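You operate a simulated robot arm through the tools that you are given. There is no shell and no other tool. Be economical: measure what you need, move in short steps, check, and stop when the job is done.

Carry out the task below with a simulated two-armed robot. There is one attempt and no reset: what you move stays moved.

JOB
Roll the green-band bin fully out and vent it.
Fine: to the end of its guide; stop pin in before it rolls, brake on HOLD before you vent; open the vent valve till it lets go, then close it; leave the blue-, teal- and purple-band bins.

It is judged by the outcome, as a careful person would: the job done as asked, and still so three seconds after it is handed in. It fails if anything else is knocked over, pushed out of place, dropped, spilled or broken.

ROBOT AND FRAMES
Two 7-joint arms with two-finger parallel grippers on one trunk, on a base that drives. Base frame: it is fixed to the floor where the robot stands at the start and does not move with it; the origin is under the middle of the robot, x ahead of it, y to its left, z up. Readings come in cm, degrees, newtons and seconds.
The left shoulder is at the start at [4.1, 10.1, 114.3], the right one opposite. Places, roughly: bin with the blue band [-490, 430, 70]; bin with the green band [70, 10, 70]; bin with the purple band [-500, -550, 70]; bin with the teal band [-300, 20, 70]; clamp lever of the green-band bin [50, 20, 100]; cover cap of the green-band bin [70, 10, 30]; outlet lever of the green-band bin [40, 0, 40]. Payload 2.4 kg a hand.
The TCP of each hand is the grasp point between the finger pads, 2.4 cm short of the fingertips. In the tool frame z runs along the fingers and y along their closing line. The gripper opens to 6.8 cm. The fingers are 1.7 cm wide and 1 cm thick; the gripper's body (4 by 7 cm) begins 4.1 cm behind the TCP.
Orientation is told as [roll, pitch, yaw] about the base's x, y, z axes, in that order, counted from this pose: with the fingers straight down and closing along the base's y, the tool's x points along the base's -x, its y along +y and its z along -z.

CONTROLS
- The arms move only by the tool step_arm. It takes "left_targets", "right_targets" or both (then of equal length, played together; a hand with none holds still); each is text: rows parted by semicolons, each of 7 numbers parted by spaces: the turn, a rotation vector about the base's x, y, z in degrees, then the shift along the base's x, y, z in cm, then the closure, from 0 (fully open) to 1 (shut). In form: ax ay az dx dy dz fingers; .... A call has 1 to 20 rows; each row shifts and turns the commanded pose from where the row before left it. A row lasts 0.2 s, in which the tool goes at most 5 cm and 8.6 degrees; a call with a longer step from one row to the next is refused whole, and so is a gripper value outside its range. A pose out of reach is approached as far as the arm can. The call stops where the force on the tool passes 90 N (or 10 N more than at its start, if that is more) or the arm is blocked; 0.2 s more then pass. Each finger travels about 7.2 cm/s and halts on what it meets, pressing with about 40 N; the grip force reading is that of the motor and also rises with nothing between the fingers. The clock runs only during rows and for 0.2 s after the last one: add rows that do not move to give the fingers time. It gives the time, the measured TCP pose, the force on the tool (base axes), the opening and the grip force at its end, in the units of the frame above (readings bear some noise), with the torque about the TCP (base axes, N m) and any sound that the robot's microphone picked up.
- Cameras (640 x 400 px; columns grow to the right, rows downward): "scene" is now at [9.14, -5.49, 128.14]; the picture's right is [-0.72, -0.69, 0.00], its down [-0.53, 0.55, -0.65] and it looks along [0.45, -0.47, -0.76] (base axes); focal length 214 px, centre (320, 200). "left" rides on the left gripper at [8.4, -1.1, -7.5] in its tool frame; the picture's right is [0.13, 0.99, 0.00], its down [-0.60, 0.08, -0.79] and it looks along [-0.79, 0.10, 0.61] (tool axes); focal length 251 px, centre (320, 200). "right" rides on the right gripper at [8.4, 1.1, -7.5] in its tool frame; the picture's right is [-0.13, 0.99, 0.00], its down [-0.60, -0.08, -0.79] and it looks along [-0.79, -0.10, 0.61] (tool axes); focal length 251 px, centre (320, 200). There is no depth. A picture from a camera that has moved, and an enlarged one, comes with that camera's place and axes in the base frame and with its lens.
- capture(camera): a new picture of that camera. No time passes.
- move_column(by): slides the trunk up (or, below 0, down) by that many cm; the arms and the scene camera ride with it, the base frame stays. It gives what a move gives, with no picture.
- steer(legs): drives the robot by 1 to 6 legs, each [ahead, left, turn to the left] in cm, cm and degrees, along the robot's own axes; the way and the turn of a leg run together, so that a leg with both is an arc; at most 150 cm and 180 degrees a leg. The arms and the cameras ride along, it lands a little off, and it stops where it bumps. It gives what a move gives.
- aim_head(pan, tilt): turns the head with the scene camera to pan (to the left, within 86 degrees either way) and tilt (down, from -29 to 69), counted from straight ahead of the robot. It gives what a move gives.
- enlarge(camera, box): a new picture of the part [left, top, right, bottom] of that camera's present view, enlarged. No time passes.
- hand_in(): hands the job in; it is judged then, once.

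Work in short steps. Places have to be worked out from the pictures, the camera data and where the tool is seen: move nearer, look again, correct. Check each grasp and each placing, and mend what went wrong. You have 120 turns and 100 pictures in all, those below and enlarged ones among them. Open the grippers and draw the arms clear of the work before you hand the job in, unless the task says otherwise; then end with one line.

The tools are called after "Emit:" as name(argument=value, ...) on one line, values as JSON. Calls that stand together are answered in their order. step_arm: Moves the arms, as the interface text tells. Its arguments: {"type":"object","properties":{"left_targets":{"type":"string"},"right_targets":{"type":"string"}},"required":[]} The other tools are called the same way: move_column (by) slides the trunk up or down; steer (legs) drives the base; aim_head (pan, tilt) turns the head that bears the scene camera; capture (camera) takes a picture; enlarge (camera, box) takes an enlarged picture of a part of a camera's view; hand_in () hands the job in.

At the start:

```text
time_s: 0.0
left_ee_pos: [36.75, 21.11, 126.95]
left_tcp_rot: [-0.1, 0.0, 0.1]
left_wrist_force: [0.1, -0.8, 0.5]
left_ft_torque: [0.01, -0.05, 0.01]
left_gripper_width: 6.8
left_grasp_force: 0.0
right_ee_pos: [40.16, -10.39, 121.61]
right_tcp_rot: [0.0, -0.1, 0.0]
right_wrist_force: [-0.2, 0.5, -1.5]
right_ft_torque: [0.03, 0.04, -0.02]
right_gripper_width: 6.82
right_grasp_force: 0.1
trunk travel left (down, up): [-35.7, 49.2]
robot x, y, heading: [0.06, 0.19, -0.2]
head pan, tilt: [-46.3, 49.5]
```

scene: 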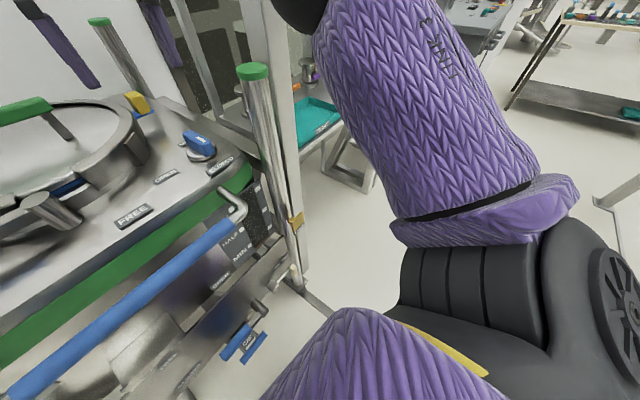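
right: 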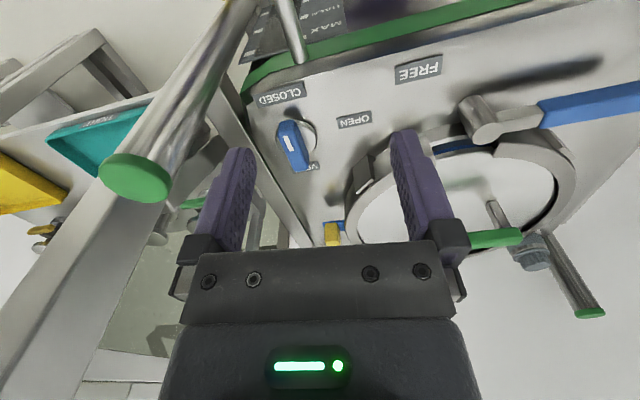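
left: 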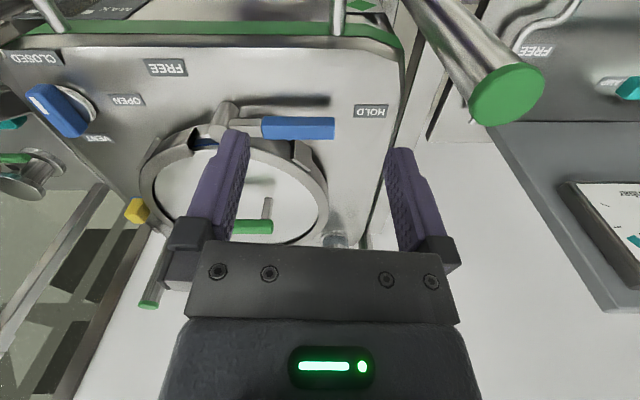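

The bin stands right ahead. I turn the head to see it whole.

Emit:
aim_head(pan=0, tilt=45)

```text
time_s: 1.1
left_ee_pos: [36.77, 21.14, 127.01]
left_tcp_rot: [-0.1, 0.0, 0.1]
left_wrist_force: [-0.9, -0.2, 0.1]
left_ft_torque: [0.02, -0.01, -0.01]
left_gripper_width: 6.8
left_grasp_force: 0.1
right_ee_pos: [40.21, -10.37, 121.67]
right_tcp_rot: [0.0, 0.1, 0.0]
right_wrist_force: [-1.4, 0.2, -0.1]
right_ft_torque: [0.01, -0.01, -0.01]
right_gripper_width: 6.79
right_grasp_force: 0.1
trunk travel left (down, up): [-35.7, 49.2]
robot x, y, heading: [-0.03, -0.12, 0.1]
head pan, tilt: [0.0, 45.0]
```

I take a picture from here.

Emit:
capture(camera="scene")

```text
96 pictures are left
camera scene: at [11.92, 0.1, 128.77], right [0.0, -1.0, 0.0], down [-0.71, 0.0, -0.71], along [0.71, 0.0, -0.71], focal length 214 px, centre (320, 200)
```

scene: 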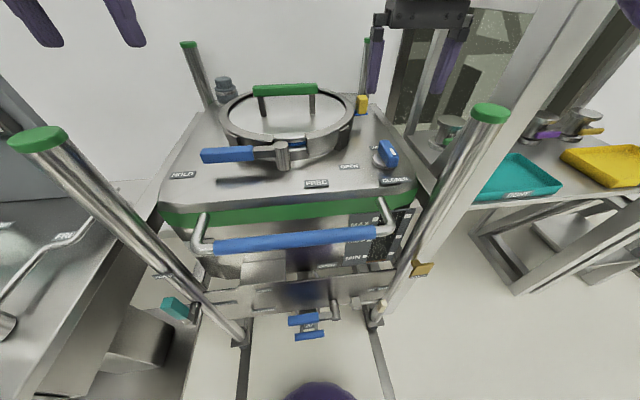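

Let me enlarge the top and the lower parts.

Emit:
enlarge(camera="scene", box=[150, 60, 430, 235])

Emit:
enlarge(camera="scene", box=[140, 200, 460, 400])

```text
2.29 times, centred on (290, 148) of scene
camera zoom: at [11.92, 0.1, 128.77], right [0.0, -1.0, 0.0], down [-0.71, 0.0, -0.71], along [0.71, 0.0, -0.71], focal length 490 px, centre (389, 320)
```

zoom: 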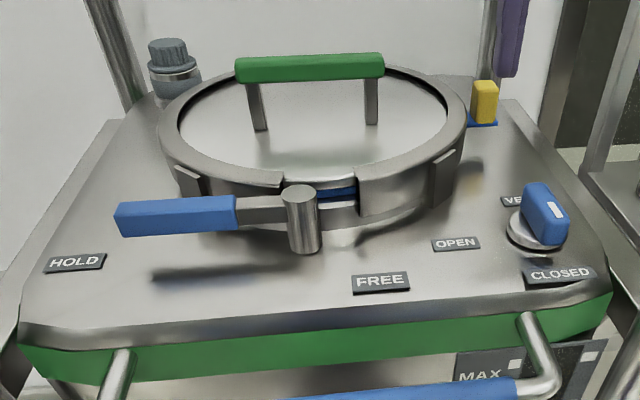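

```text
2.00 times, centred on (300, 300) of scene
camera zoom: at [11.92, 0.1, 128.77], right [0.0, -1.0, 0.0], down [-0.71, 0.0, -0.71], along [0.71, 0.0, -0.71], focal length 429 px, centre (360, 0)
```

zoom: 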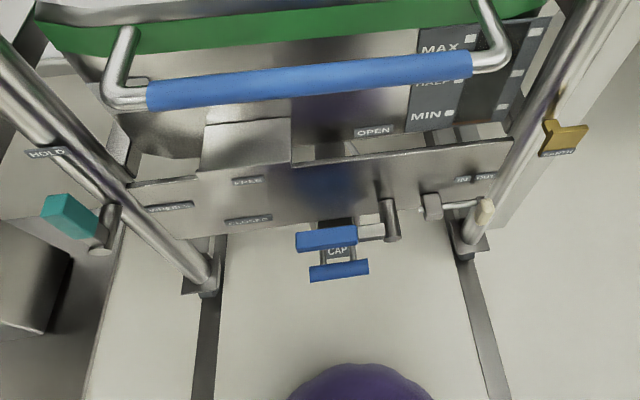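

I back off a little and look at the front from lower down, to read the labels.

Emit:
steer(legs=[[-50, 0, 0]])

Emit:
aim_head(pan=0, tilt=40)

Emit:
capture(camera="scene")

```text
time_s: 4.1
left_ee_pos: [-13.05, 21.28, 126.97]
left_tcp_rot: [-0.1, 0.0, -0.2]
left_wrist_force: [-0.3, 0.8, -0.2]
left_ft_torque: [0.0, -0.03, 0.01]
left_gripper_width: 6.81
left_grasp_force: 0.1
right_ee_pos: [-9.71, -10.38, 121.66]
right_tcp_rot: [0.0, 0.1, -0.2]
right_wrist_force: [-1.4, 0.6, -0.3]
right_ft_torque: [-0.02, 0.02, 0.0]
right_gripper_width: 6.82
right_grasp_force: 0.1
trunk travel left (down, up): [-35.7, 49.2]
robot x, y, heading: [-49.46, -0.14, -0.2]
head pan, tilt: [0.0, 45.0]
```

```text
time_s: 4.7
left_ee_pos: [-12.96, 21.23, 126.97]
left_tcp_rot: [0.0, 0.0, -0.2]
left_wrist_force: [1.2, 0.1, 0.6]
left_ft_torque: [0.01, -0.01, 0.03]
left_gripper_width: 6.8
left_grasp_force: 0.1
right_ee_pos: [-9.61, -10.41, 121.64]
right_tcp_rot: [-0.1, -0.1, -0.3]
right_wrist_force: [-1.4, -0.6, 0.1]
right_ft_torque: [0.0, 0.01, -0.01]
right_gripper_width: 6.79
right_grasp_force: 0.0
trunk travel left (down, up): [-35.7, 49.2]
robot x, y, heading: [-50.1, 0.02, 0.0]
head pan, tilt: [0.0, 40.0]
```

```text
93 pictures are left
camera scene: at [-37.51, 0.14, 129.49], right [0.0, -1.0, 0.0], down [-0.64, 0.0, -0.77], along [0.77, 0.0, -0.64], focal length 214 px, centre (320, 200)
```

scene: 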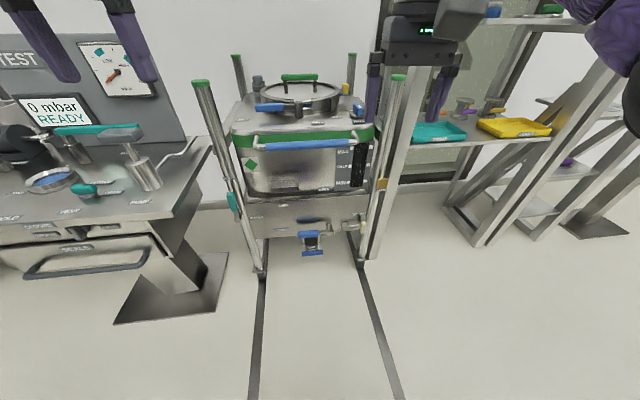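

Emit:
enlarge(camera="scene", box=[180, 55, 440, 290])

Emit:
enlarge(camera="scene", box=[210, 165, 400, 285])

Emit:
enlarge(camera="scene", box=[0, 20, 220, 300])

```text
1.70 times, centred on (310, 172) of scene
camera zoom: at [-37.51, 0.14, 129.49], right [0.0, -1.0, 0.0], down [-0.64, 0.0, -0.77], along [0.77, 0.0, -0.64], focal length 365 px, centre (337, 247)
```

zoom: 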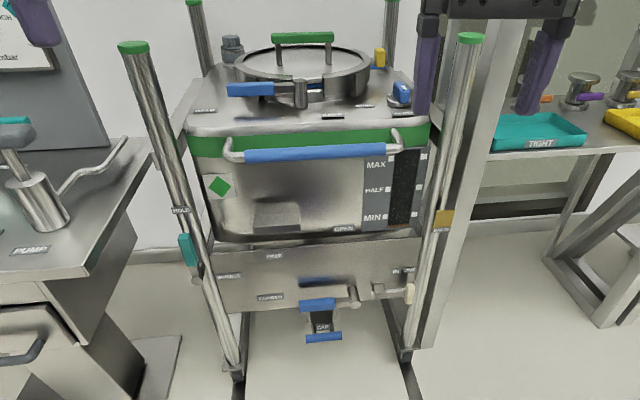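

```text
3.33 times, centred on (305, 225) of scene
camera zoom: at [-37.51, 0.14, 129.49], right [0.0, -1.0, 0.0], down [-0.64, 0.0, -0.77], along [0.77, 0.0, -0.64], focal length 715 px, centre (370, 117)
```

zoom: 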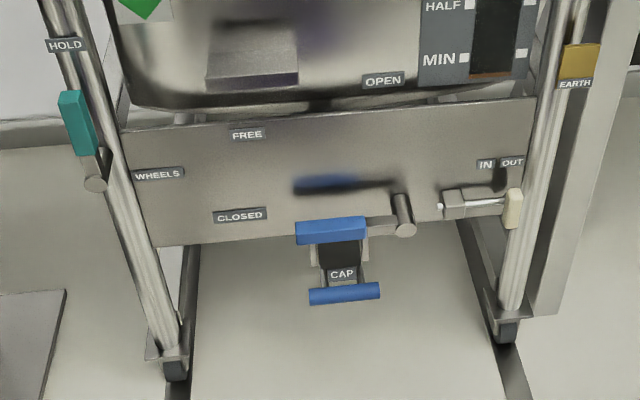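

```text
1.43 times, centred on (110, 160) of scene
camera zoom: at [-37.51, 0.14, 129.49], right [0.0, -1.0, 0.0], down [-0.64, 0.0, -0.77], along [0.77, 0.0, -0.64], focal length 306 px, centre (620, 257)
```

zoom: 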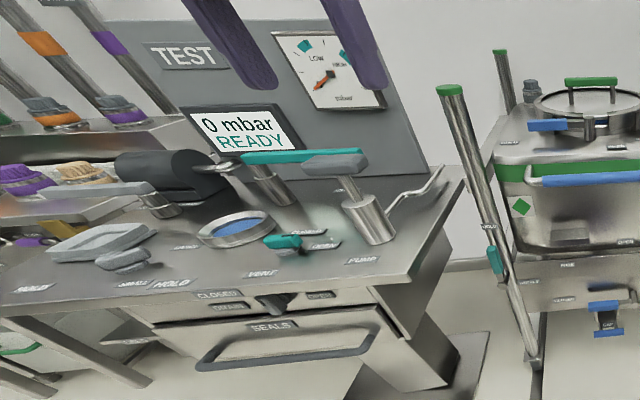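

The front is now readable: brake lever (teal, at HOLD), stop pin with cream knob (OUT), outlet closed. I look at the rails' end and at the top.

Emit:
aim_head(pan=0, tilt=69)

Emit:
capture(camera="scene")

```text
time_s: 5.7
left_ee_pos: [-13.09, 21.12, 126.91]
left_tcp_rot: [0.0, 0.0, -0.2]
left_wrist_force: [-0.2, 0.4, 0.3]
left_ft_torque: [-0.02, -0.04, -0.01]
left_gripper_width: 6.82
left_grasp_force: 0.2
right_ee_pos: [-9.71, -10.29, 121.7]
right_tcp_rot: [0.1, 0.0, -0.3]
right_wrist_force: [-0.4, 0.5, 0.6]
right_ft_torque: [-0.03, 0.02, -0.02]
right_gripper_width: 6.8
right_grasp_force: 0.1
trunk travel left (down, up): [-35.7, 49.2]
robot x, y, heading: [-49.6, 0.12, -0.2]
head pan, tilt: [0.0, 68.8]
```

```text
89 pictures are left
camera scene: at [-40.41, 0.15, 125.89], right [0.0, -1.0, 0.0], down [-0.93, 0.0, -0.36], along [0.36, 0.0, -0.93], focal length 214 px, centre (320, 200)
```

scene: 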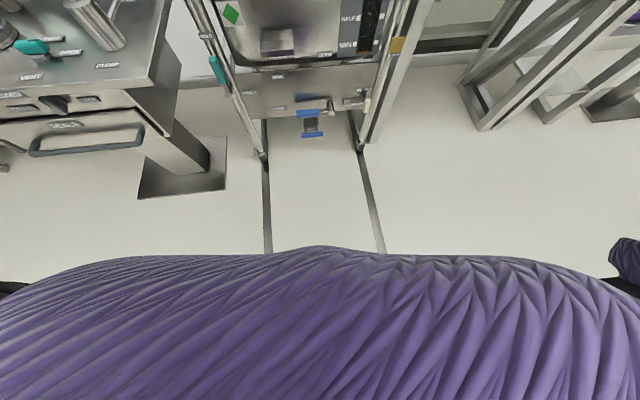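

The rails run on under the robot. I back off further to find their end (that also shows the total roll).

Emit:
steer(legs=[[-80, 0, 0]])

Emit:
aim_head(pan=0, tilt=45)

Emit:
capture(camera="scene")

```text
time_s: 8.2
left_ee_pos: [-51.71, 21.75, 128.01]
left_tcp_rot: [0.0, -1.1, 0.2]
left_wrist_force: [-0.8, -0.6, -0.1]
left_ft_torque: [-0.01, -0.06, 0.01]
left_gripper_width: 6.79
left_grasp_force: 0.1
right_ee_pos: [-48.19, -9.57, 122.61]
right_tcp_rot: [0.1, -1.1, 0.2]
right_wrist_force: [-0.4, -0.8, 0.6]
right_ft_torque: [-0.02, -0.01, 0.02]
right_gripper_width: 6.82
right_grasp_force: 0.1
trunk travel left (down, up): [-35.7, 49.2]
robot x, y, heading: [-86.62, 0.02, -0.1]
head pan, tilt: [0.0, 68.8]
stopped in leg 1: the robot was blocked; the commanded pose is now the measured one
```

```text
time_s: 9.1
left_ee_pos: [-50.87, 21.85, 127.61]
left_tcp_rot: [0.0, -0.6, 0.2]
left_wrist_force: [-0.1, 0.0, 0.0]
left_ft_torque: [0.02, -0.01, -0.01]
left_gripper_width: 6.8
left_grasp_force: 0.1
right_ee_pos: [-47.16, -9.61, 122.3]
right_tcp_rot: [0.0, -0.6, 0.1]
right_wrist_force: [-0.3, -0.8, -0.3]
right_ft_torque: [0.03, -0.01, 0.0]
right_gripper_width: 6.82
right_grasp_force: 0.0
trunk travel left (down, up): [-35.7, 49.2]
robot x, y, heading: [-86.58, 0.42, -0.2]
head pan, tilt: [0.0, 45.0]
```

```text
88 pictures are left
camera scene: at [-74.41, 0.62, 128.75], right [0.0, -1.0, 0.0], down [-0.71, 0.0, -0.71], along [0.71, 0.0, -0.71], focal length 214 px, centre (320, 200)
```

scene: 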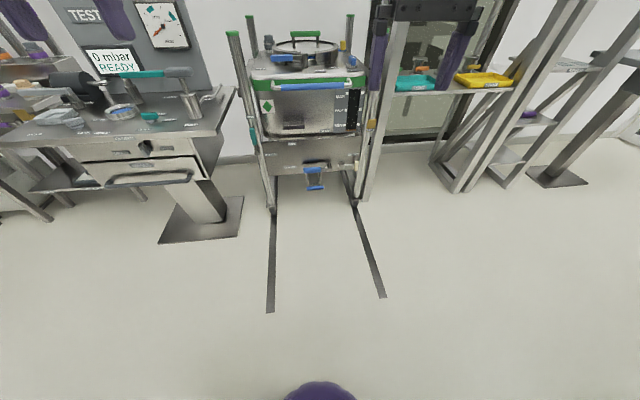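

Something behind blocked me. I pull ahead 15 cm and look left and right-rear.

Emit:
steer(legs=[[12, 0, 0]])

Emit:
aim_head(pan=86, tilt=35)

Emit:
capture(camera="scene")

Emit:
aim_head(pan=-86, tilt=35)

Emit:
capture(camera="scene")

```text
time_s: 10.3
left_ee_pos: [-38.97, 21.78, 127.57]
left_tcp_rot: [-0.1, -0.6, 0.2]
left_wrist_force: [1.2, -0.2, 0.1]
left_ft_torque: [-0.02, 0.01, 0.02]
left_gripper_width: 6.83
left_grasp_force: 0.0
right_ee_pos: [-35.37, -9.66, 122.13]
right_tcp_rot: [0.0, -0.6, 0.1]
right_wrist_force: [-0.1, -0.5, 0.1]
right_ft_torque: [0.0, 0.0, 0.01]
right_gripper_width: 6.8
right_grasp_force: 0.0
trunk travel left (down, up): [-35.7, 49.2]
robot x, y, heading: [-75.13, 0.8, -0.0]
head pan, tilt: [0.0, 45.0]
```

```text
time_s: 11.9
left_ee_pos: [-39.07, 21.65, 127.58]
left_tcp_rot: [0.0, -0.8, 0.2]
left_wrist_force: [-0.2, 0.8, 0.0]
left_ft_torque: [-0.01, 0.01, -0.02]
left_gripper_width: 6.83
left_grasp_force: 0.0
right_ee_pos: [-35.59, -9.65, 122.27]
right_tcp_rot: [0.0, -0.6, 0.1]
right_wrist_force: [0.3, 0.0, -0.1]
right_ft_torque: [0.0, 0.0, 0.02]
right_gripper_width: 6.81
right_grasp_force: 0.0
trunk travel left (down, up): [-35.7, 49.2]
robot x, y, heading: [-74.96, 0.08, 0.3]
head pan, tilt: [85.9, 35.0]
```

```text
87 pictures are left
camera scene: at [-70.35, 9.38, 130.25], right [1.0, -0.07, 0.0], down [-0.04, -0.57, -0.82], along [0.06, 0.82, -0.57], focal length 214 px, centre (320, 200)
```

scene: 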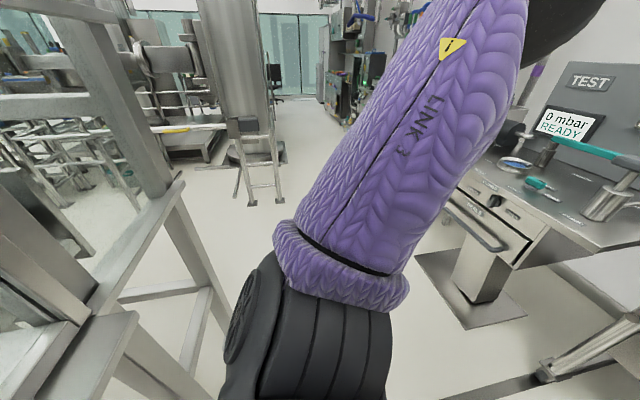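

```text
time_s: 14.5
left_ee_pos: [-39.13, 21.81, 127.58]
left_tcp_rot: [-0.1, -0.7, 0.2]
left_wrist_force: [-0.4, -0.6, -1.1]
left_ft_torque: [-0.02, 0.01, 0.02]
left_gripper_width: 6.79
left_grasp_force: 0.0
right_ee_pos: [-35.57, -9.64, 122.34]
right_tcp_rot: [0.0, -0.7, 0.1]
right_wrist_force: [-0.6, 0.0, -0.7]
right_ft_torque: [0.0, 0.0, -0.01]
right_gripper_width: 6.8
right_grasp_force: 0.1
trunk travel left (down, up): [-35.7, 49.2]
robot x, y, heading: [-75.08, 0.62, 0.1]
head pan, tilt: [-85.9, 35.0]
```

```text
86 pictures are left
camera scene: at [-70.31, -8.19, 130.26], right [-1.0, -0.07, 0.0], down [-0.04, 0.57, -0.82], along [0.06, -0.82, -0.57], focal length 214 px, centre (320, 200)
```

scene: 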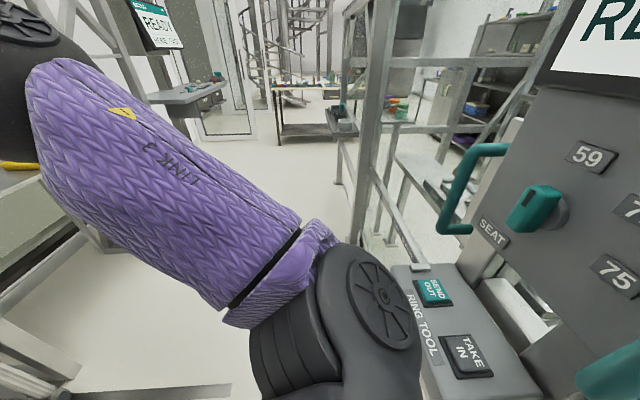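

Behind is a solid frame (limit about x = -87). The rail ends near x ≈ -30, heading about 6° off. Now I lower the trunk and turn both hands to point forward.

Emit:
move_column(by=-33)

Emit:
step_arm(left_targets="0 -8.2 0 0 0 0 1;0 -8.2 0 0 0 0 1;0 -8.2 0 0 0 0 1;0 -8.2 0 0 0 0 1;0 -8.2 0 0 0 0 1;0 -8.2 0 0 0 0 1;0 -8.2 0 0 0 0 1;0 -8.2 0 0 0 0 1;0 -8.2 0 0 0 0 1;0 -8.2 0 0 0 0 1;0 -8.0 0 0 0 0 1", right_targets="0 -8.2 0 0 0 0 1;0 -8.2 0 0 0 0 1;0 -8.2 0 0 0 0 1;0 -8.2 0 0 0 0 1;0 -8.2 0 0 0 0 1;0 -8.2 0 0 0 0 1;0 -8.2 0 0 0 0 1;0 -8.2 0 0 0 0 1;0 -8.2 0 0 0 0 1;0 -8.2 0 0 0 0 1;0 -8.0 0 0 0 0 1")

Emit:
aim_head(pan=0, tilt=35)

Emit:
capture(camera="scene")

```text
time_s: 17.7
left_ee_pos: [-34.23, 21.7, 89.99]
left_tcp_rot: [0.0, 7.8, 0.2]
left_wrist_force: [-0.5, 0.0, -1.0]
left_ft_torque: [0.02, 0.0, 0.01]
left_gripper_width: 6.81
left_grasp_force: 0.0
right_ee_pos: [-35.61, -9.6, 89.22]
right_tcp_rot: [-0.1, -0.7, 0.1]
right_wrist_force: [0.1, -0.8, -0.7]
right_ft_torque: [0.0, 0.0, 0.0]
right_gripper_width: 6.8
right_grasp_force: 0.0
trunk travel left (down, up): [-2.7, 82.2]
robot x, y, heading: [-74.69, 0.79, 0.0]
head pan, tilt: [-85.9, 35.0]
```

```text
time_s: 20.1
left_ee_pos: [-33.44, 22.01, 90.52]
left_tcp_rot: [-1.5, -82.4, 1.5]
left_wrist_force: [1.0, -0.3, -0.8]
left_ft_torque: [0.0, 0.0, 0.01]
left_gripper_width: 0.0
left_grasp_force: 23.6
left hand out of reach, approached as far as the arm can: row 11
right_ee_pos: [-33.06, -8.25, 91.38]
right_tcp_rot: [-173.8, -89.2, 173.6]
right_wrist_force: [-0.6, 0.9, 0.5]
right_ft_torque: [-0.02, 0.0, -0.01]
right_gripper_width: 0.0
right_grasp_force: 23.6
right hand out of reach, approached as far as the arm can: row 10, 11
trunk travel left (down, up): [-2.7, 82.2]
robot x, y, heading: [-74.77, 0.49, -0.0]
head pan, tilt: [-85.9, 35.0]
```

```text
time_s: 21.7
left_ee_pos: [-33.57, 21.99, 90.54]
left_tcp_rot: [-1.7, -82.2, 1.6]
left_wrist_force: [-0.2, 0.4, -0.3]
left_ft_torque: [0.05, 0.01, -0.03]
left_gripper_width: 0.02
left_grasp_force: 23.9
right_ee_pos: [-33.02, -8.34, 91.33]
right_tcp_rot: [-172.5, -89.4, 172.5]
right_wrist_force: [-0.1, 1.0, -1.1]
right_ft_torque: [0.01, -0.01, -0.01]
right_gripper_width: 0.01
right_grasp_force: 23.3
trunk travel left (down, up): [-2.7, 82.2]
robot x, y, heading: [-75.24, 0.29, -0.1]
head pan, tilt: [0.0, 35.0]
```

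```text
85 pictures are left
camera scene: at [-53.12, 0.63, 96.43], right [0.0, -1.0, 0.0], down [-0.57, 0.0, -0.82], along [0.82, 0.0, -0.57], focal length 214 px, centre (320, 200)
```

scene: 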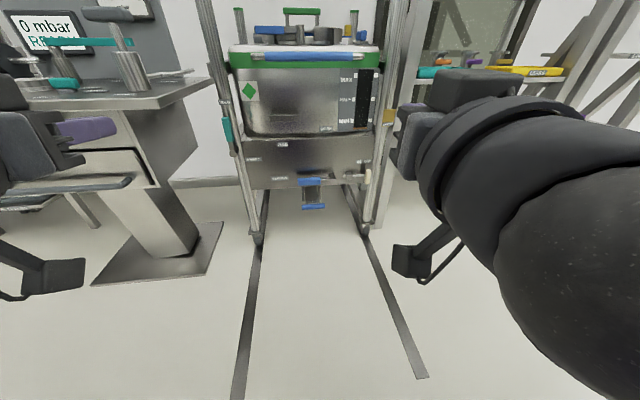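

A useful lower view; I enlarge the bin front.

Emit:
enlarge(camera="scene", box=[205, 90, 405, 250])

```text
2.50 times, centred on (305, 170) of scene
camera zoom: at [-53.12, 0.63, 96.43], right [0.0, -1.0, 0.0], down [-0.57, 0.0, -0.82], along [0.82, 0.0, -0.57], focal length 536 px, centre (358, 275)
```

zoom: 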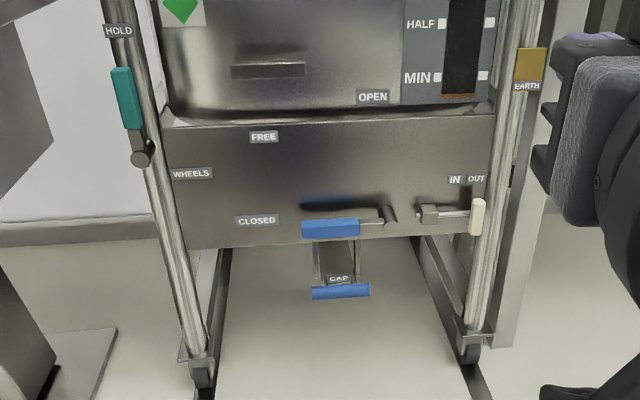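

Triangulated: stop-pin knob ≈ (41,-23,45), brake lever pivot ≈ (30,36,63), tip ≈ (32,37,75). I drive closer, turned parallel to the rails.

Emit:
steer(legs=[[0, 0, 6], [50, -8, 0]])

Emit:
capture(camera="scene")

Emit:
capture(camera="right")

```text
time_s: 25.2
left_ee_pos: [13.74, 23.65, 90.5]
left_tcp_rot: [-1.8, -82.1, 7.8]
left_wrist_force: [0.8, -0.2, -0.1]
left_ft_torque: [-0.03, -0.02, -0.04]
left_gripper_width: 0.0
left_grasp_force: 23.6
right_ee_pos: [17.53, -6.28, 91.47]
right_tcp_rot: [-172.7, -89.4, 179.0]
right_wrist_force: [-0.4, 0.3, 0.2]
right_ft_torque: [-0.01, 0.0, 0.02]
right_gripper_width: 0.0
right_grasp_force: 23.1
trunk travel left (down, up): [-2.7, 82.2]
robot x, y, heading: [-25.09, -2.23, 6.0]
head pan, tilt: [0.0, 35.0]
```

```text
83 pictures are left
camera scene: at [-3.43, 0.37, 96.44], right [0.11, -0.99, 0.0], down [-0.57, -0.06, -0.82], along [0.81, 0.09, -0.57], focal length 214 px, centre (320, 200)
```

scene: 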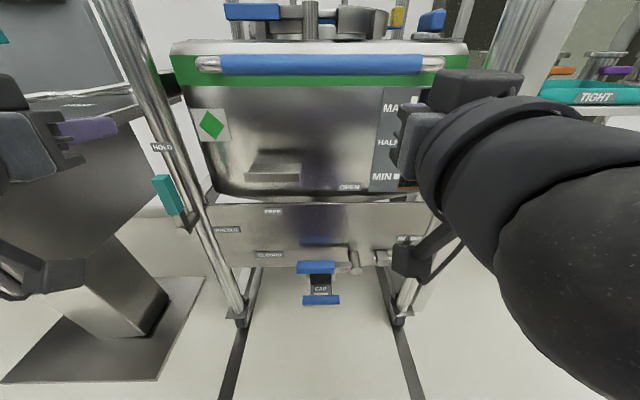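

```text
82 pictures are left
camera right: at [10.04, -6.12, 82.9], right [-0.11, 0.99, 0.13], down [-0.79, -0.16, 0.6], along [0.61, -0.04, 0.79], focal length 251 px, centre (320, 200)
```

right: 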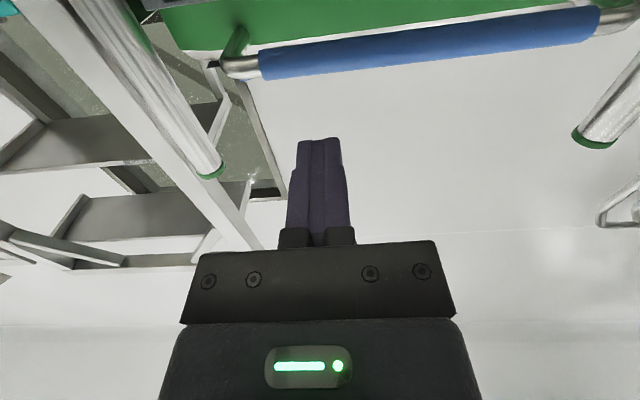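

I tilt the right hand back to ~45° down and bring it low toward the stop pin, so its camera looks at it.

Emit:
step_arm(right_targets="-0.8 8.1 0 0 -2 -4 1;-0.8 8.1 0 0 -2 -4 1;-0.8 8.1 0 0 -2 -4 1;-0.8 8.1 0 0 -2 -4 1;-0.8 8.1 0 0 -2 -4 1;0 0 0 0 -2 -4 1;0 0 0 0 -2 -4 1;0 0 0 0 -1 -4 0.5;0 0 0 0 0 -4 0;0 0 0 0 0 -3 0;0 0 0 0 0 0 0")

Emit:
capture(camera="right")

Emit:
capture(camera="scene")

```text
time_s: 27.6
left_ee_pos: [13.74, 23.67, 90.49]
left_tcp_rot: [-1.7, -82.2, 7.9]
left_wrist_force: [-0.3, -0.3, 0.1]
left_ft_torque: [0.01, 0.01, 0.03]
left_gripper_width: 0.0
left_grasp_force: 23.1
right_ee_pos: [20.0, -20.38, 53.78]
right_tcp_rot: [0.3, -49.8, 5.7]
right_wrist_force: [0.0, -0.3, 0.9]
right_ft_torque: [-0.03, 0.02, 0.0]
right_gripper_width: 6.83
right_grasp_force: 0.2
right hand out of reach, approached as far as the arm can: row 1, 2, 3
trunk travel left (down, up): [-2.7, 82.2]
robot x, y, heading: [-25.24, -1.89, 6.1]
head pan, tilt: [0.0, 35.0]
```

```text
81 pictures are left
camera right: at [8.84, -20.52, 52.2], right [-0.02, 0.99, 0.1], down [-0.21, -0.1, 0.97], along [0.98, 0.0, 0.21], focal length 251 px, centre (320, 200)
```

right: 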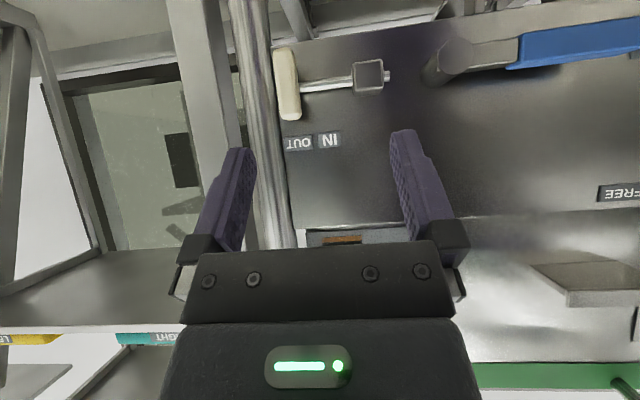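

```text
80 pictures are left
camera scene: at [-3.43, 0.35, 96.44], right [0.11, -0.99, 0.0], down [-0.57, -0.06, -0.82], along [0.81, 0.09, -0.57], focal length 214 px, centre (320, 200)
```

scene: 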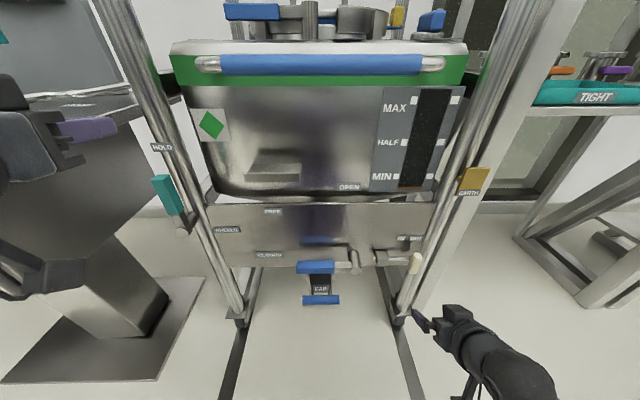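

The pin's cream T-knob is clear, at about (41,-23,45). I approach with the fingers partly closed.

Emit:
step_arm(right_targets="0 0 0 4 -1 -1 0.32;0 0 0 4 -1 -1 0.32;0 0 0 4 -0.3 -1 0.32;0 0 0 1 0 -1 0.32;0 0 0 0 0 0 0.32")

Emit:
capture(camera="right")

```text
time_s: 28.8
left_ee_pos: [13.71, 23.75, 90.5]
left_tcp_rot: [-1.7, -82.1, 7.7]
left_wrist_force: [0.1, -0.3, 0.1]
left_ft_torque: [-0.01, 0.0, -0.02]
left_gripper_width: 0.01
left_grasp_force: 23.6
right_ee_pos: [33.03, -22.64, 49.81]
right_tcp_rot: [0.4, -49.8, 5.7]
right_wrist_force: [-0.3, 0.0, 0.0]
right_ft_torque: [-0.03, -0.02, 0.0]
right_gripper_width: 4.61
right_grasp_force: 0.1
trunk travel left (down, up): [-2.7, 82.2]
robot x, y, heading: [-25.35, -1.79, 6.4]
head pan, tilt: [0.0, 35.0]
```

```text
79 pictures are left
camera right: at [21.82, -22.78, 48.18], right [-0.02, 0.99, 0.1], down [-0.21, -0.11, 0.97], along [0.98, 0.0, 0.21], focal length 251 px, centre (320, 200)
```

right: 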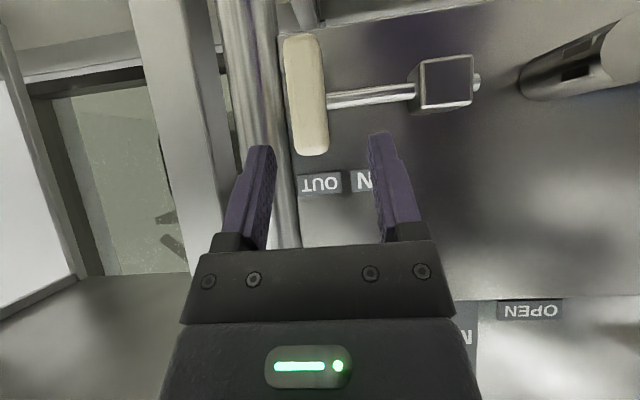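

Emit:
step_arm(right_targets="0 0 0 2.5 -0.1 -1.4 0.32;0 0 0 2.5 0 -1.3 0.32;0 0 0 1.5 0 -1 0.32;0 0 0 0 0 0 0.32")

Emit:
capture(camera="right")

```text
time_s: 29.8
left_ee_pos: [13.74, 23.8, 90.55]
left_tcp_rot: [-1.7, -82.1, 7.7]
left_wrist_force: [-0.2, 0.6, -0.4]
left_ft_torque: [0.02, -0.01, -0.02]
left_gripper_width: 0.0
left_grasp_force: 23.2
right_ee_pos: [38.44, -22.43, 46.45]
right_tcp_rot: [0.5, -49.9, 5.8]
right_wrist_force: [0.7, 0.2, -0.4]
right_ft_torque: [-0.01, 0.03, 0.03]
right_gripper_width: 4.64
right_grasp_force: 0.0
right hand out of reach, approached as far as the arm can: row 3
trunk travel left (down, up): [-2.7, 82.2]
robot x, y, heading: [-24.87, -1.86, 6.3]
head pan, tilt: [0.0, 35.0]
```

```text
78 pictures are left
camera right: at [27.29, -22.54, 44.84], right [-0.02, 0.99, 0.1], down [-0.21, -0.11, 0.97], along [0.98, 0.0, 0.21], focal length 251 px, centre (320, 200)
```

right: 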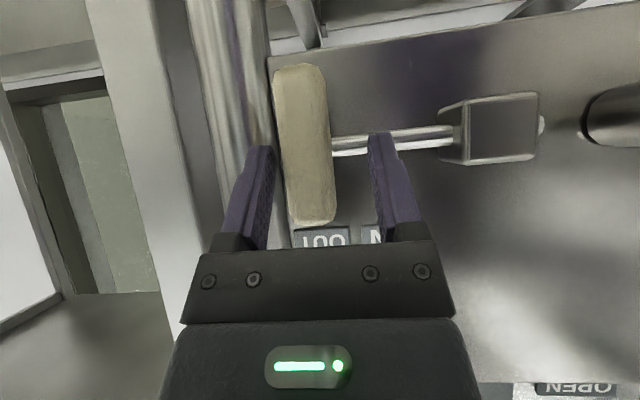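

At arm's reach limit; I align the hand then creep the base 3 cm ahead.

Emit:
step_arm(right_targets="0 0 0 0 -0.9 -1 0.3;0 0 0 0 0 0 0.3")

Emit:
steer(legs=[[4, 0, 0]])

Emit:
capture(camera="right")

```text
time_s: 30.4
left_ee_pos: [13.71, 23.77, 90.39]
left_tcp_rot: [-1.7, -82.2, 7.9]
left_wrist_force: [0.9, -0.2, 0.5]
left_ft_torque: [0.02, -0.03, -0.01]
left_gripper_width: 0.0
left_grasp_force: 23.8
right_ee_pos: [37.97, -22.71, 45.27]
right_tcp_rot: [0.7, -49.6, 5.3]
right_wrist_force: [0.4, 0.2, -0.8]
right_ft_torque: [-0.03, 0.01, 0.02]
right_gripper_width: 4.76
right_grasp_force: 0.1
right hand out of reach, approached as far as the arm can: row 1
trunk travel left (down, up): [-2.7, 82.2]
robot x, y, heading: [-24.94, -1.97, 6.3]
head pan, tilt: [0.0, 35.0]
```

```text
time_s: 31.4
left_ee_pos: [17.04, 23.94, 90.7]
left_tcp_rot: [-2.7, -82.5, 8.4]
left_wrist_force: [0.1, -0.1, -0.2]
left_ft_torque: [-0.01, -0.01, -0.02]
left_gripper_width: 0.0
left_grasp_force: 23.5
right_ee_pos: [40.73, -22.93, 45.2]
right_tcp_rot: [0.3, -48.8, 5.0]
right_wrist_force: [-34.5, 7.5, 33.3]
right_ft_torque: [-0.7, -0.48, -0.62]
right_gripper_width: 3.9
right_grasp_force: 0.2
trunk travel left (down, up): [-2.7, 82.2]
robot x, y, heading: [-21.51, -1.23, 6.0]
head pan, tilt: [0.0, 35.0]
stopped in leg 1: the force on the tool passed its limit at 119 N (the readings are from after the stop); the commanded pose is now the measured one
```

```text
77 pictures are left
camera right: at [29.5, -22.82, 43.9], right [-0.01, 0.99, 0.1], down [-0.19, -0.1, 0.98], along [0.98, -0.01, 0.19], focal length 251 px, centre (320, 200)
```

right: 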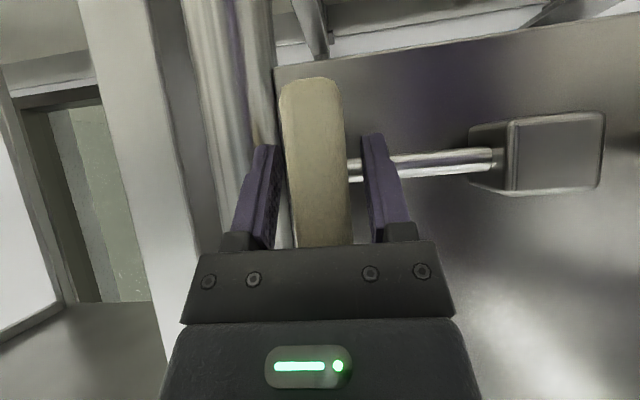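

The knob is now between the fingers, with a fingertip pressing something. I ease back slightly and grip.

Emit:
step_arm(right_targets="0 0 0 -0.6 0 0.4 0.5;0 0 0 0 0 0 1;0 0 0 0 0 0 1;0 0 0 0 0 0 1")

Emit:
capture(camera="right")

```text
time_s: 32.4
left_ee_pos: [17.48, 23.97, 90.43]
left_tcp_rot: [-1.7, -82.3, 7.5]
left_wrist_force: [0.3, 0.7, 0.0]
left_ft_torque: [0.01, -0.05, 0.0]
left_gripper_width: 0.02
left_grasp_force: 24.0
right_ee_pos: [40.6, -22.89, 44.85]
right_tcp_rot: [0.3, -48.0, 5.2]
right_wrist_force: [-2.5, 5.5, -11.0]
right_ft_torque: [0.0, -0.38, 1.03]
right_gripper_width: 2.41
right_grasp_force: 39.6
right hand out of reach, approached as far as the arm can: row 1
trunk travel left (down, up): [-2.7, 82.2]
robot x, y, heading: [-21.33, -2.15, 6.2]
head pan, tilt: [0.0, 35.0]
```

```text
76 pictures are left
camera right: at [29.38, -22.82, 43.64], right [-0.01, 0.99, 0.1], down [-0.18, -0.1, 0.98], along [0.98, -0.01, 0.18], focal length 251 px, centre (320, 200)
```

right: 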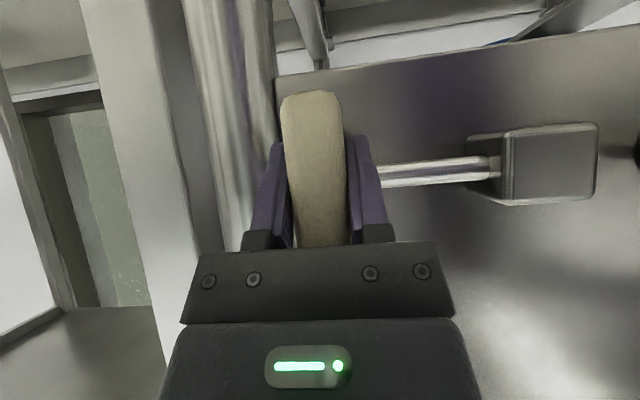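

Gripped (2.4 cm). I slide the pin left along the panel.

Emit:
step_arm(right_targets="0 0 0 -0.1 1 0 1;0 0 0 -0.1 1 0 1;0 0 0 -0.1 1 0 1;0 0 0 -0.1 1 0 1;0 0 0 0 0 0 1")

Emit:
capture(camera="right")

```text
time_s: 33.6
left_ee_pos: [17.69, 23.76, 90.7]
left_tcp_rot: [-1.3, -82.2, 6.9]
left_wrist_force: [0.4, 0.1, 0.3]
left_ft_torque: [0.01, -0.01, -0.03]
left_gripper_width: 0.01
left_grasp_force: 23.3
right_ee_pos: [40.15, -19.34, 44.94]
right_tcp_rot: [0.2, -48.2, 4.7]
right_wrist_force: [-6.7, -21.7, -9.9]
right_ft_torque: [-0.03, -0.11, 0.98]
right_gripper_width: 2.41
right_grasp_force: 40.1
trunk travel left (down, up): [-2.7, 82.2]
robot x, y, heading: [-21.41, -1.38, 5.4]
head pan, tilt: [0.0, 35.0]
```

```text
75 pictures are left
camera right: at [28.96, -19.18, 43.61], right [0.0, 1.0, 0.1], down [-0.18, -0.1, 0.98], along [0.98, -0.02, 0.18], focal length 251 px, centre (320, 200)
```

right: 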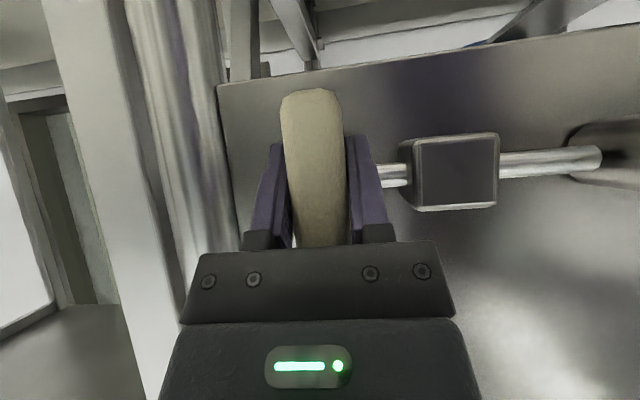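

Emit:
step_arm(right_targets="0 0 0 -0.1 0.8 0 1;0 0 0 0 0.7 0 1;0 0 0 0 0 0 1")

Emit:
capture(camera="right")

```text
time_s: 34.4
left_ee_pos: [17.96, 23.2, 90.64]
left_tcp_rot: [-0.1, -82.2, 5.3]
left_wrist_force: [0.4, 1.4, -0.4]
left_ft_torque: [0.02, 0.01, 0.01]
left_gripper_width: 0.0
left_grasp_force: 23.9
right_ee_pos: [40.16, -19.23, 44.84]
right_tcp_rot: [-0.6, -48.2, 4.0]
right_wrist_force: [28.7, -76.4, -4.5]
right_ft_torque: [1.74, 0.3, 1.58]
right_gripper_width: 2.5
right_grasp_force: 40.8
trunk travel left (down, up): [-2.7, 82.2]
robot x, y, heading: [-21.23, -1.83, 5.5]
head pan, tilt: [0.0, 35.0]
```

```text
74 pictures are left
camera right: at [28.98, -18.87, 43.61], right [0.02, 1.0, 0.09], down [-0.18, -0.08, 0.98], along [0.98, -0.04, 0.18], focal length 251 px, centre (320, 200)
```

right: 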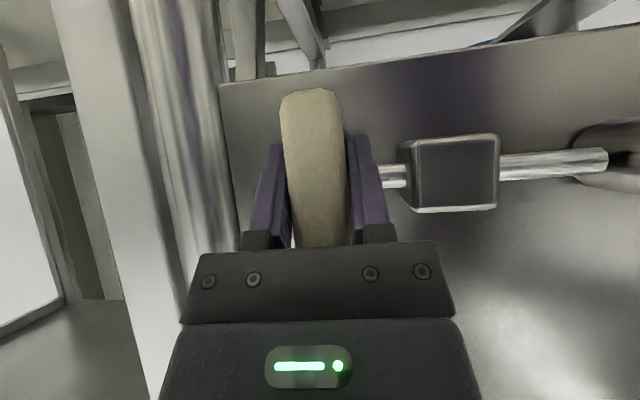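

Hard stop reached: the pin is in. I relax the push, release and withdraw, then check the label.

Emit:
step_arm(right_targets="0 0 0 0 -1.4 0 1;0 0 0 0 0 0 0.35;0 0 0 0 0 0 0.35;0 0 0 -2 0 1.5 0.35;0 0 0 -4 0 2.5 0.35;0 0 0 -4 0 2 0.35;0 0 0 0 0 0 0.35")

Emit:
capture(camera="right")

```text
time_s: 36.0
left_ee_pos: [17.34, 23.89, 90.48]
left_tcp_rot: [-1.8, -82.2, 7.5]
left_wrist_force: [0.0, 0.6, -0.2]
left_ft_torque: [0.01, 0.0, -0.01]
left_gripper_width: 0.0
left_grasp_force: 23.2
right_ee_pos: [30.86, -19.35, 50.37]
right_tcp_rot: [0.4, -48.3, 5.1]
right_wrist_force: [-0.9, 0.8, 0.3]
right_ft_torque: [0.01, 0.01, 0.0]
right_gripper_width: 4.42
right_grasp_force: 0.1
right hand out of reach, approached as far as the arm can: row 6
trunk travel left (down, up): [-2.7, 82.2]
robot x, y, heading: [-21.36, -1.73, 5.9]
head pan, tilt: [0.0, 35.0]
```

```text
73 pictures are left
camera right: at [19.73, -19.27, 49.03], right [-0.01, 0.99, 0.1], down [-0.18, -0.1, 0.98], along [0.98, -0.01, 0.18], focal length 251 px, centre (320, 200)
```

right: 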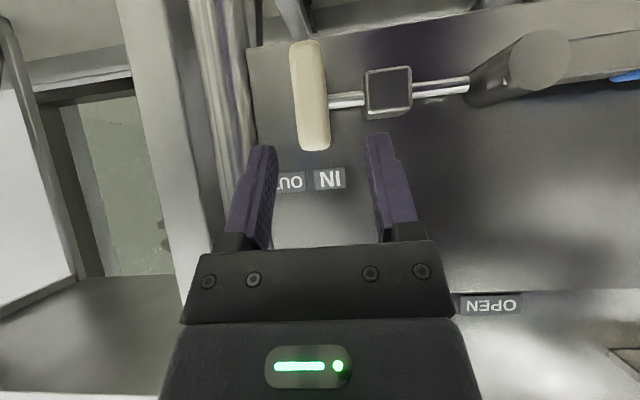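

Pin at IN. Now the left hand goes to the brake lever, tilted to 45°.

Emit:
step_arm(left_targets="-0.8 8 0 0 1 -3 1;-0.8 8 0 0 1.5 -3 1;-0.8 8 0 0 1.5 -3 1;-0.8 8 0 0 1 -3 1;0 0 0 0 1 -3 1;0 0 0 0 0 -2 1;0 0 0 0 0 0 1", right_targets="0 0 0 -2 0.5 0 0.35;0 0 0 -2 0.5 0 0.5;0 0 0 -2 0.5 0 0.7;0 0 0 -1 0.5 0 1;0 0 0 0 0 0 1;0 0 0 0 0 0 1;0 0 0 0 0 0 1")

Emit:
capture(camera="left")

Emit:
capture(camera="scene")

```text
time_s: 37.6
left_ee_pos: [17.48, 29.94, 73.62]
left_tcp_rot: [-0.2, -50.0, 6.1]
left_wrist_force: [0.7, -0.6, -0.6]
left_ft_torque: [-0.01, -0.01, 0.02]
left_gripper_width: 0.0
left_grasp_force: 23.5
right_ee_pos: [30.95, -19.36, 50.33]
right_tcp_rot: [0.5, -48.3, 4.9]
right_wrist_force: [0.4, 0.0, -0.3]
right_ft_torque: [0.01, 0.02, 0.04]
right_gripper_width: 0.0
right_grasp_force: 23.4
right hand out of reach, approached as far as the arm can: row 1, 2, 3, 4
trunk travel left (down, up): [-2.7, 82.2]
robot x, y, heading: [-21.35, -2.08, 5.8]
head pan, tilt: [0.0, 35.0]
```

```text
72 pictures are left
camera left: at [6.54, 27.8, 72.06], right [-0.18, 0.98, -0.1], down [-0.23, 0.06, 0.97], along [0.96, 0.2, 0.21], focal length 251 px, centre (320, 200)
```

left: 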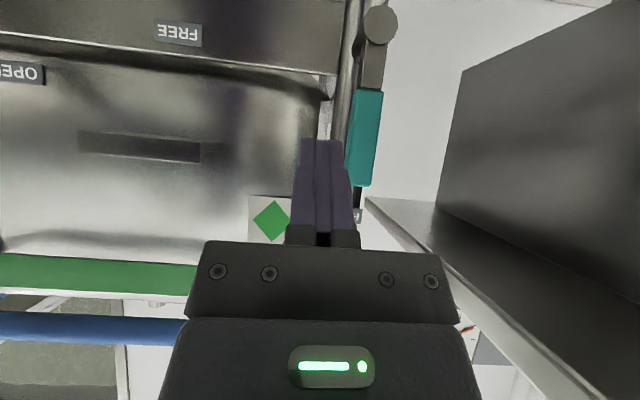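

```text
71 pictures are left
camera scene: at [0.13, 0.67, 96.43], right [0.1, -0.99, 0.0], down [-0.57, -0.06, -0.82], along [0.81, 0.09, -0.57], focal length 214 px, centre (320, 200)
```

scene: 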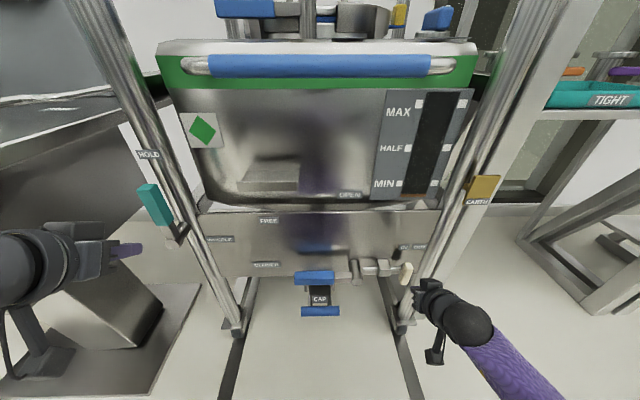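

Lever tip ≈ (32.3,37.4,75), pivot ≈ (31.5,37,61); FREE is horizontal to the right. I bring the closed left fingers to the lever's left side.

Emit:
step_arm(left_targets="0 0 0 -1 4 0 1;0 0 0 0 4 0 1;0 0 0 0 4 0 1;0 0 0 3 0 0 1;0 0 0 3 0 0 1;0 0 0 3 0 0 1;0 0 0 0 0 0 1")

Emit:
capture(camera="left")

```text
time_s: 39.2
left_ee_pos: [25.41, 41.95, 73.44]
left_tcp_rot: [-0.3, -50.0, 6.1]
left_wrist_force: [-0.2, -0.2, 1.0]
left_ft_torque: [0.01, 0.0, -0.02]
left_gripper_width: 0.02
left_grasp_force: 23.0
right_ee_pos: [30.92, -19.34, 50.35]
right_tcp_rot: [0.4, -48.3, 4.9]
right_wrist_force: [0.5, 1.1, 0.3]
right_ft_torque: [0.03, 0.01, -0.02]
right_gripper_width: 0.01
right_grasp_force: 23.9
trunk travel left (down, up): [-2.7, 82.2]
robot x, y, heading: [-21.5, -1.97, 6.0]
head pan, tilt: [0.0, 35.0]
```

```text
70 pictures are left
camera left: at [14.46, 39.79, 71.95], right [-0.19, 0.98, -0.1], down [-0.23, 0.06, 0.97], along [0.96, 0.2, 0.21], focal length 251 px, centre (320, 200)
```

left: 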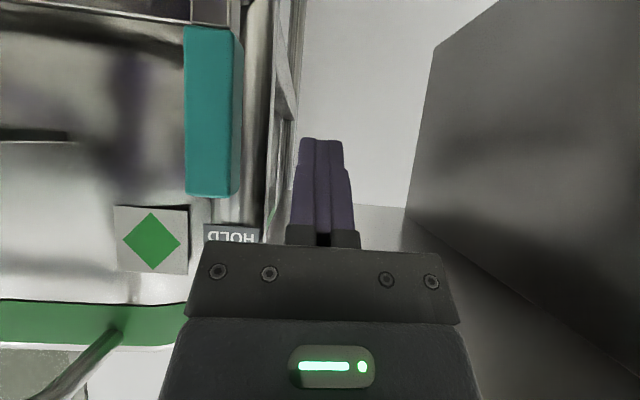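

Emit:
step_arm(left_targets="0 0 0 3 0 -0.5 1;0 0 0 3 0 -0.5 1;0 0 0 1.6 -0.4 -0.4 1;0 0 0 0 0 0 1")

Emit:
capture(camera="left")

```text
time_s: 40.2
left_ee_pos: [33.06, 41.53, 72.13]
left_tcp_rot: [-0.2, -50.0, 6.1]
left_wrist_force: [0.3, 0.6, 0.9]
left_ft_torque: [0.0, 0.04, 0.01]
left_gripper_width: 0.0
left_grasp_force: 23.7
right_ee_pos: [31.0, -19.17, 50.28]
right_tcp_rot: [0.4, -48.3, 4.9]
right_wrist_force: [0.0, -0.2, -0.5]
right_ft_torque: [-0.03, -0.01, -0.01]
right_gripper_width: 0.0
right_grasp_force: 23.6
trunk travel left (down, up): [-2.7, 82.2]
robot x, y, heading: [-21.24, -2.1, 5.8]
head pan, tilt: [0.0, 35.0]
```

```text
69 pictures are left
camera left: at [22.09, 39.36, 70.57], right [-0.18, 0.98, -0.1], down [-0.23, 0.06, 0.97], along [0.96, 0.2, 0.21], focal length 251 px, centre (320, 200)
```

left: 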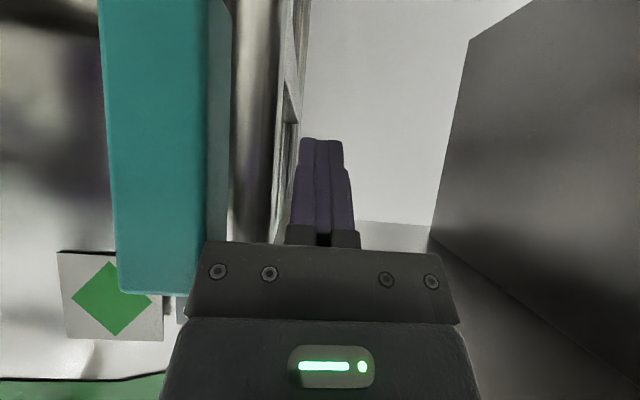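

Emit:
step_arm(left_targets="0 0 0 -2 -1 -1 1;0 0 0 0 -1.7 0 1;0 0 0 0.15 -1.6 0 1;0 0 0 0.15 -1.6 0 1;0 0 0 0.25 -2.6 -0.6 1;0 0 0 0.2 -2.3 -1.2 1;0 0 0 0 0 0 1")

Emit:
capture(camera="left")

```text
time_s: 41.8
left_ee_pos: [31.89, 30.71, 69.29]
left_tcp_rot: [-0.2, -50.0, 6.1]
left_wrist_force: [2.8, 3.7, 0.4]
left_ft_torque: [0.04, -0.04, 0.05]
left_gripper_width: 0.01
left_grasp_force: 23.8
right_ee_pos: [31.13, -19.27, 50.3]
right_tcp_rot: [0.4, -48.4, 4.9]
right_wrist_force: [0.4, -0.2, 0.0]
right_ft_torque: [-0.03, 0.01, -0.01]
right_gripper_width: 0.0
right_grasp_force: 23.9
trunk travel left (down, up): [-2.7, 82.2]
robot x, y, heading: [-21.57, -1.45, 5.7]
head pan, tilt: [0.0, 35.0]
```

```text
68 pictures are left
camera left: at [20.9, 28.52, 67.73], right [-0.18, 0.98, -0.1], down [-0.23, 0.06, 0.97], along [0.96, 0.2, 0.21], focal length 251 px, centre (320, 200)
```

left: 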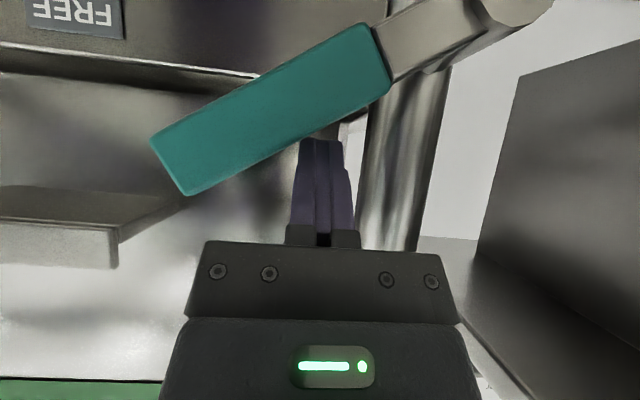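

The lever is turning well (~60°). I push on down to horizontal.

Emit:
step_arm(left_targets="0 0 0 0.15 -1.9 -1.8 1;0 0 0 0.1 -1.4 -2.3 1;0 0 0 0.1 -0.8 -2.5 1;0 0 0 0 0 -1 1;0 0 0 0 0 0 1")

Emit:
capture(camera="left")

```text
time_s: 42.7
left_ee_pos: [32.78, 26.95, 64.09]
left_tcp_rot: [-0.3, -53.1, 6.2]
left_wrist_force: [9.7, 2.3, 19.2]
left_ft_torque: [-0.09, -0.2, -0.13]
left_gripper_width: 0.0
left_grasp_force: 23.6
right_ee_pos: [30.99, -19.3, 50.3]
right_tcp_rot: [0.5, -48.3, 4.9]
right_wrist_force: [0.4, 0.5, -0.1]
right_ft_torque: [0.0, 0.03, 0.0]
right_gripper_width: 0.0
right_grasp_force: 24.3
trunk travel left (down, up): [-2.7, 82.2]
robot x, y, heading: [-21.2, -1.73, 5.8]
head pan, tilt: [0.0, 35.0]
stopped in row 4 (left hand): the force on the tool passed its limit at 98 N (the readings are from after the stop); the commanded pose is now the measured one
```

```text
67 pictures are left
camera left: at [21.81, 24.67, 61.91], right [-0.18, 0.98, -0.11], down [-0.28, 0.05, 0.96], along [0.94, 0.2, 0.26], focal length 251 px, centre (320, 200)
```

left: 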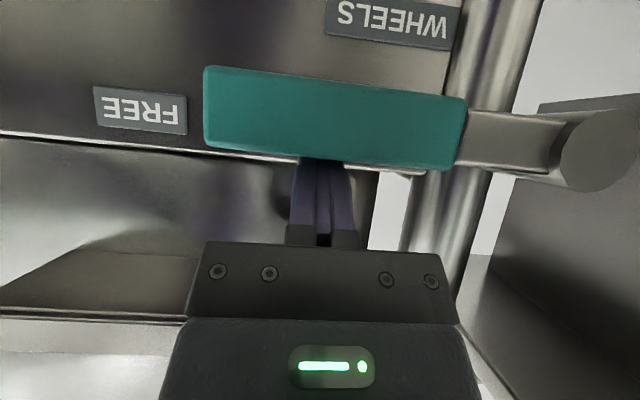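

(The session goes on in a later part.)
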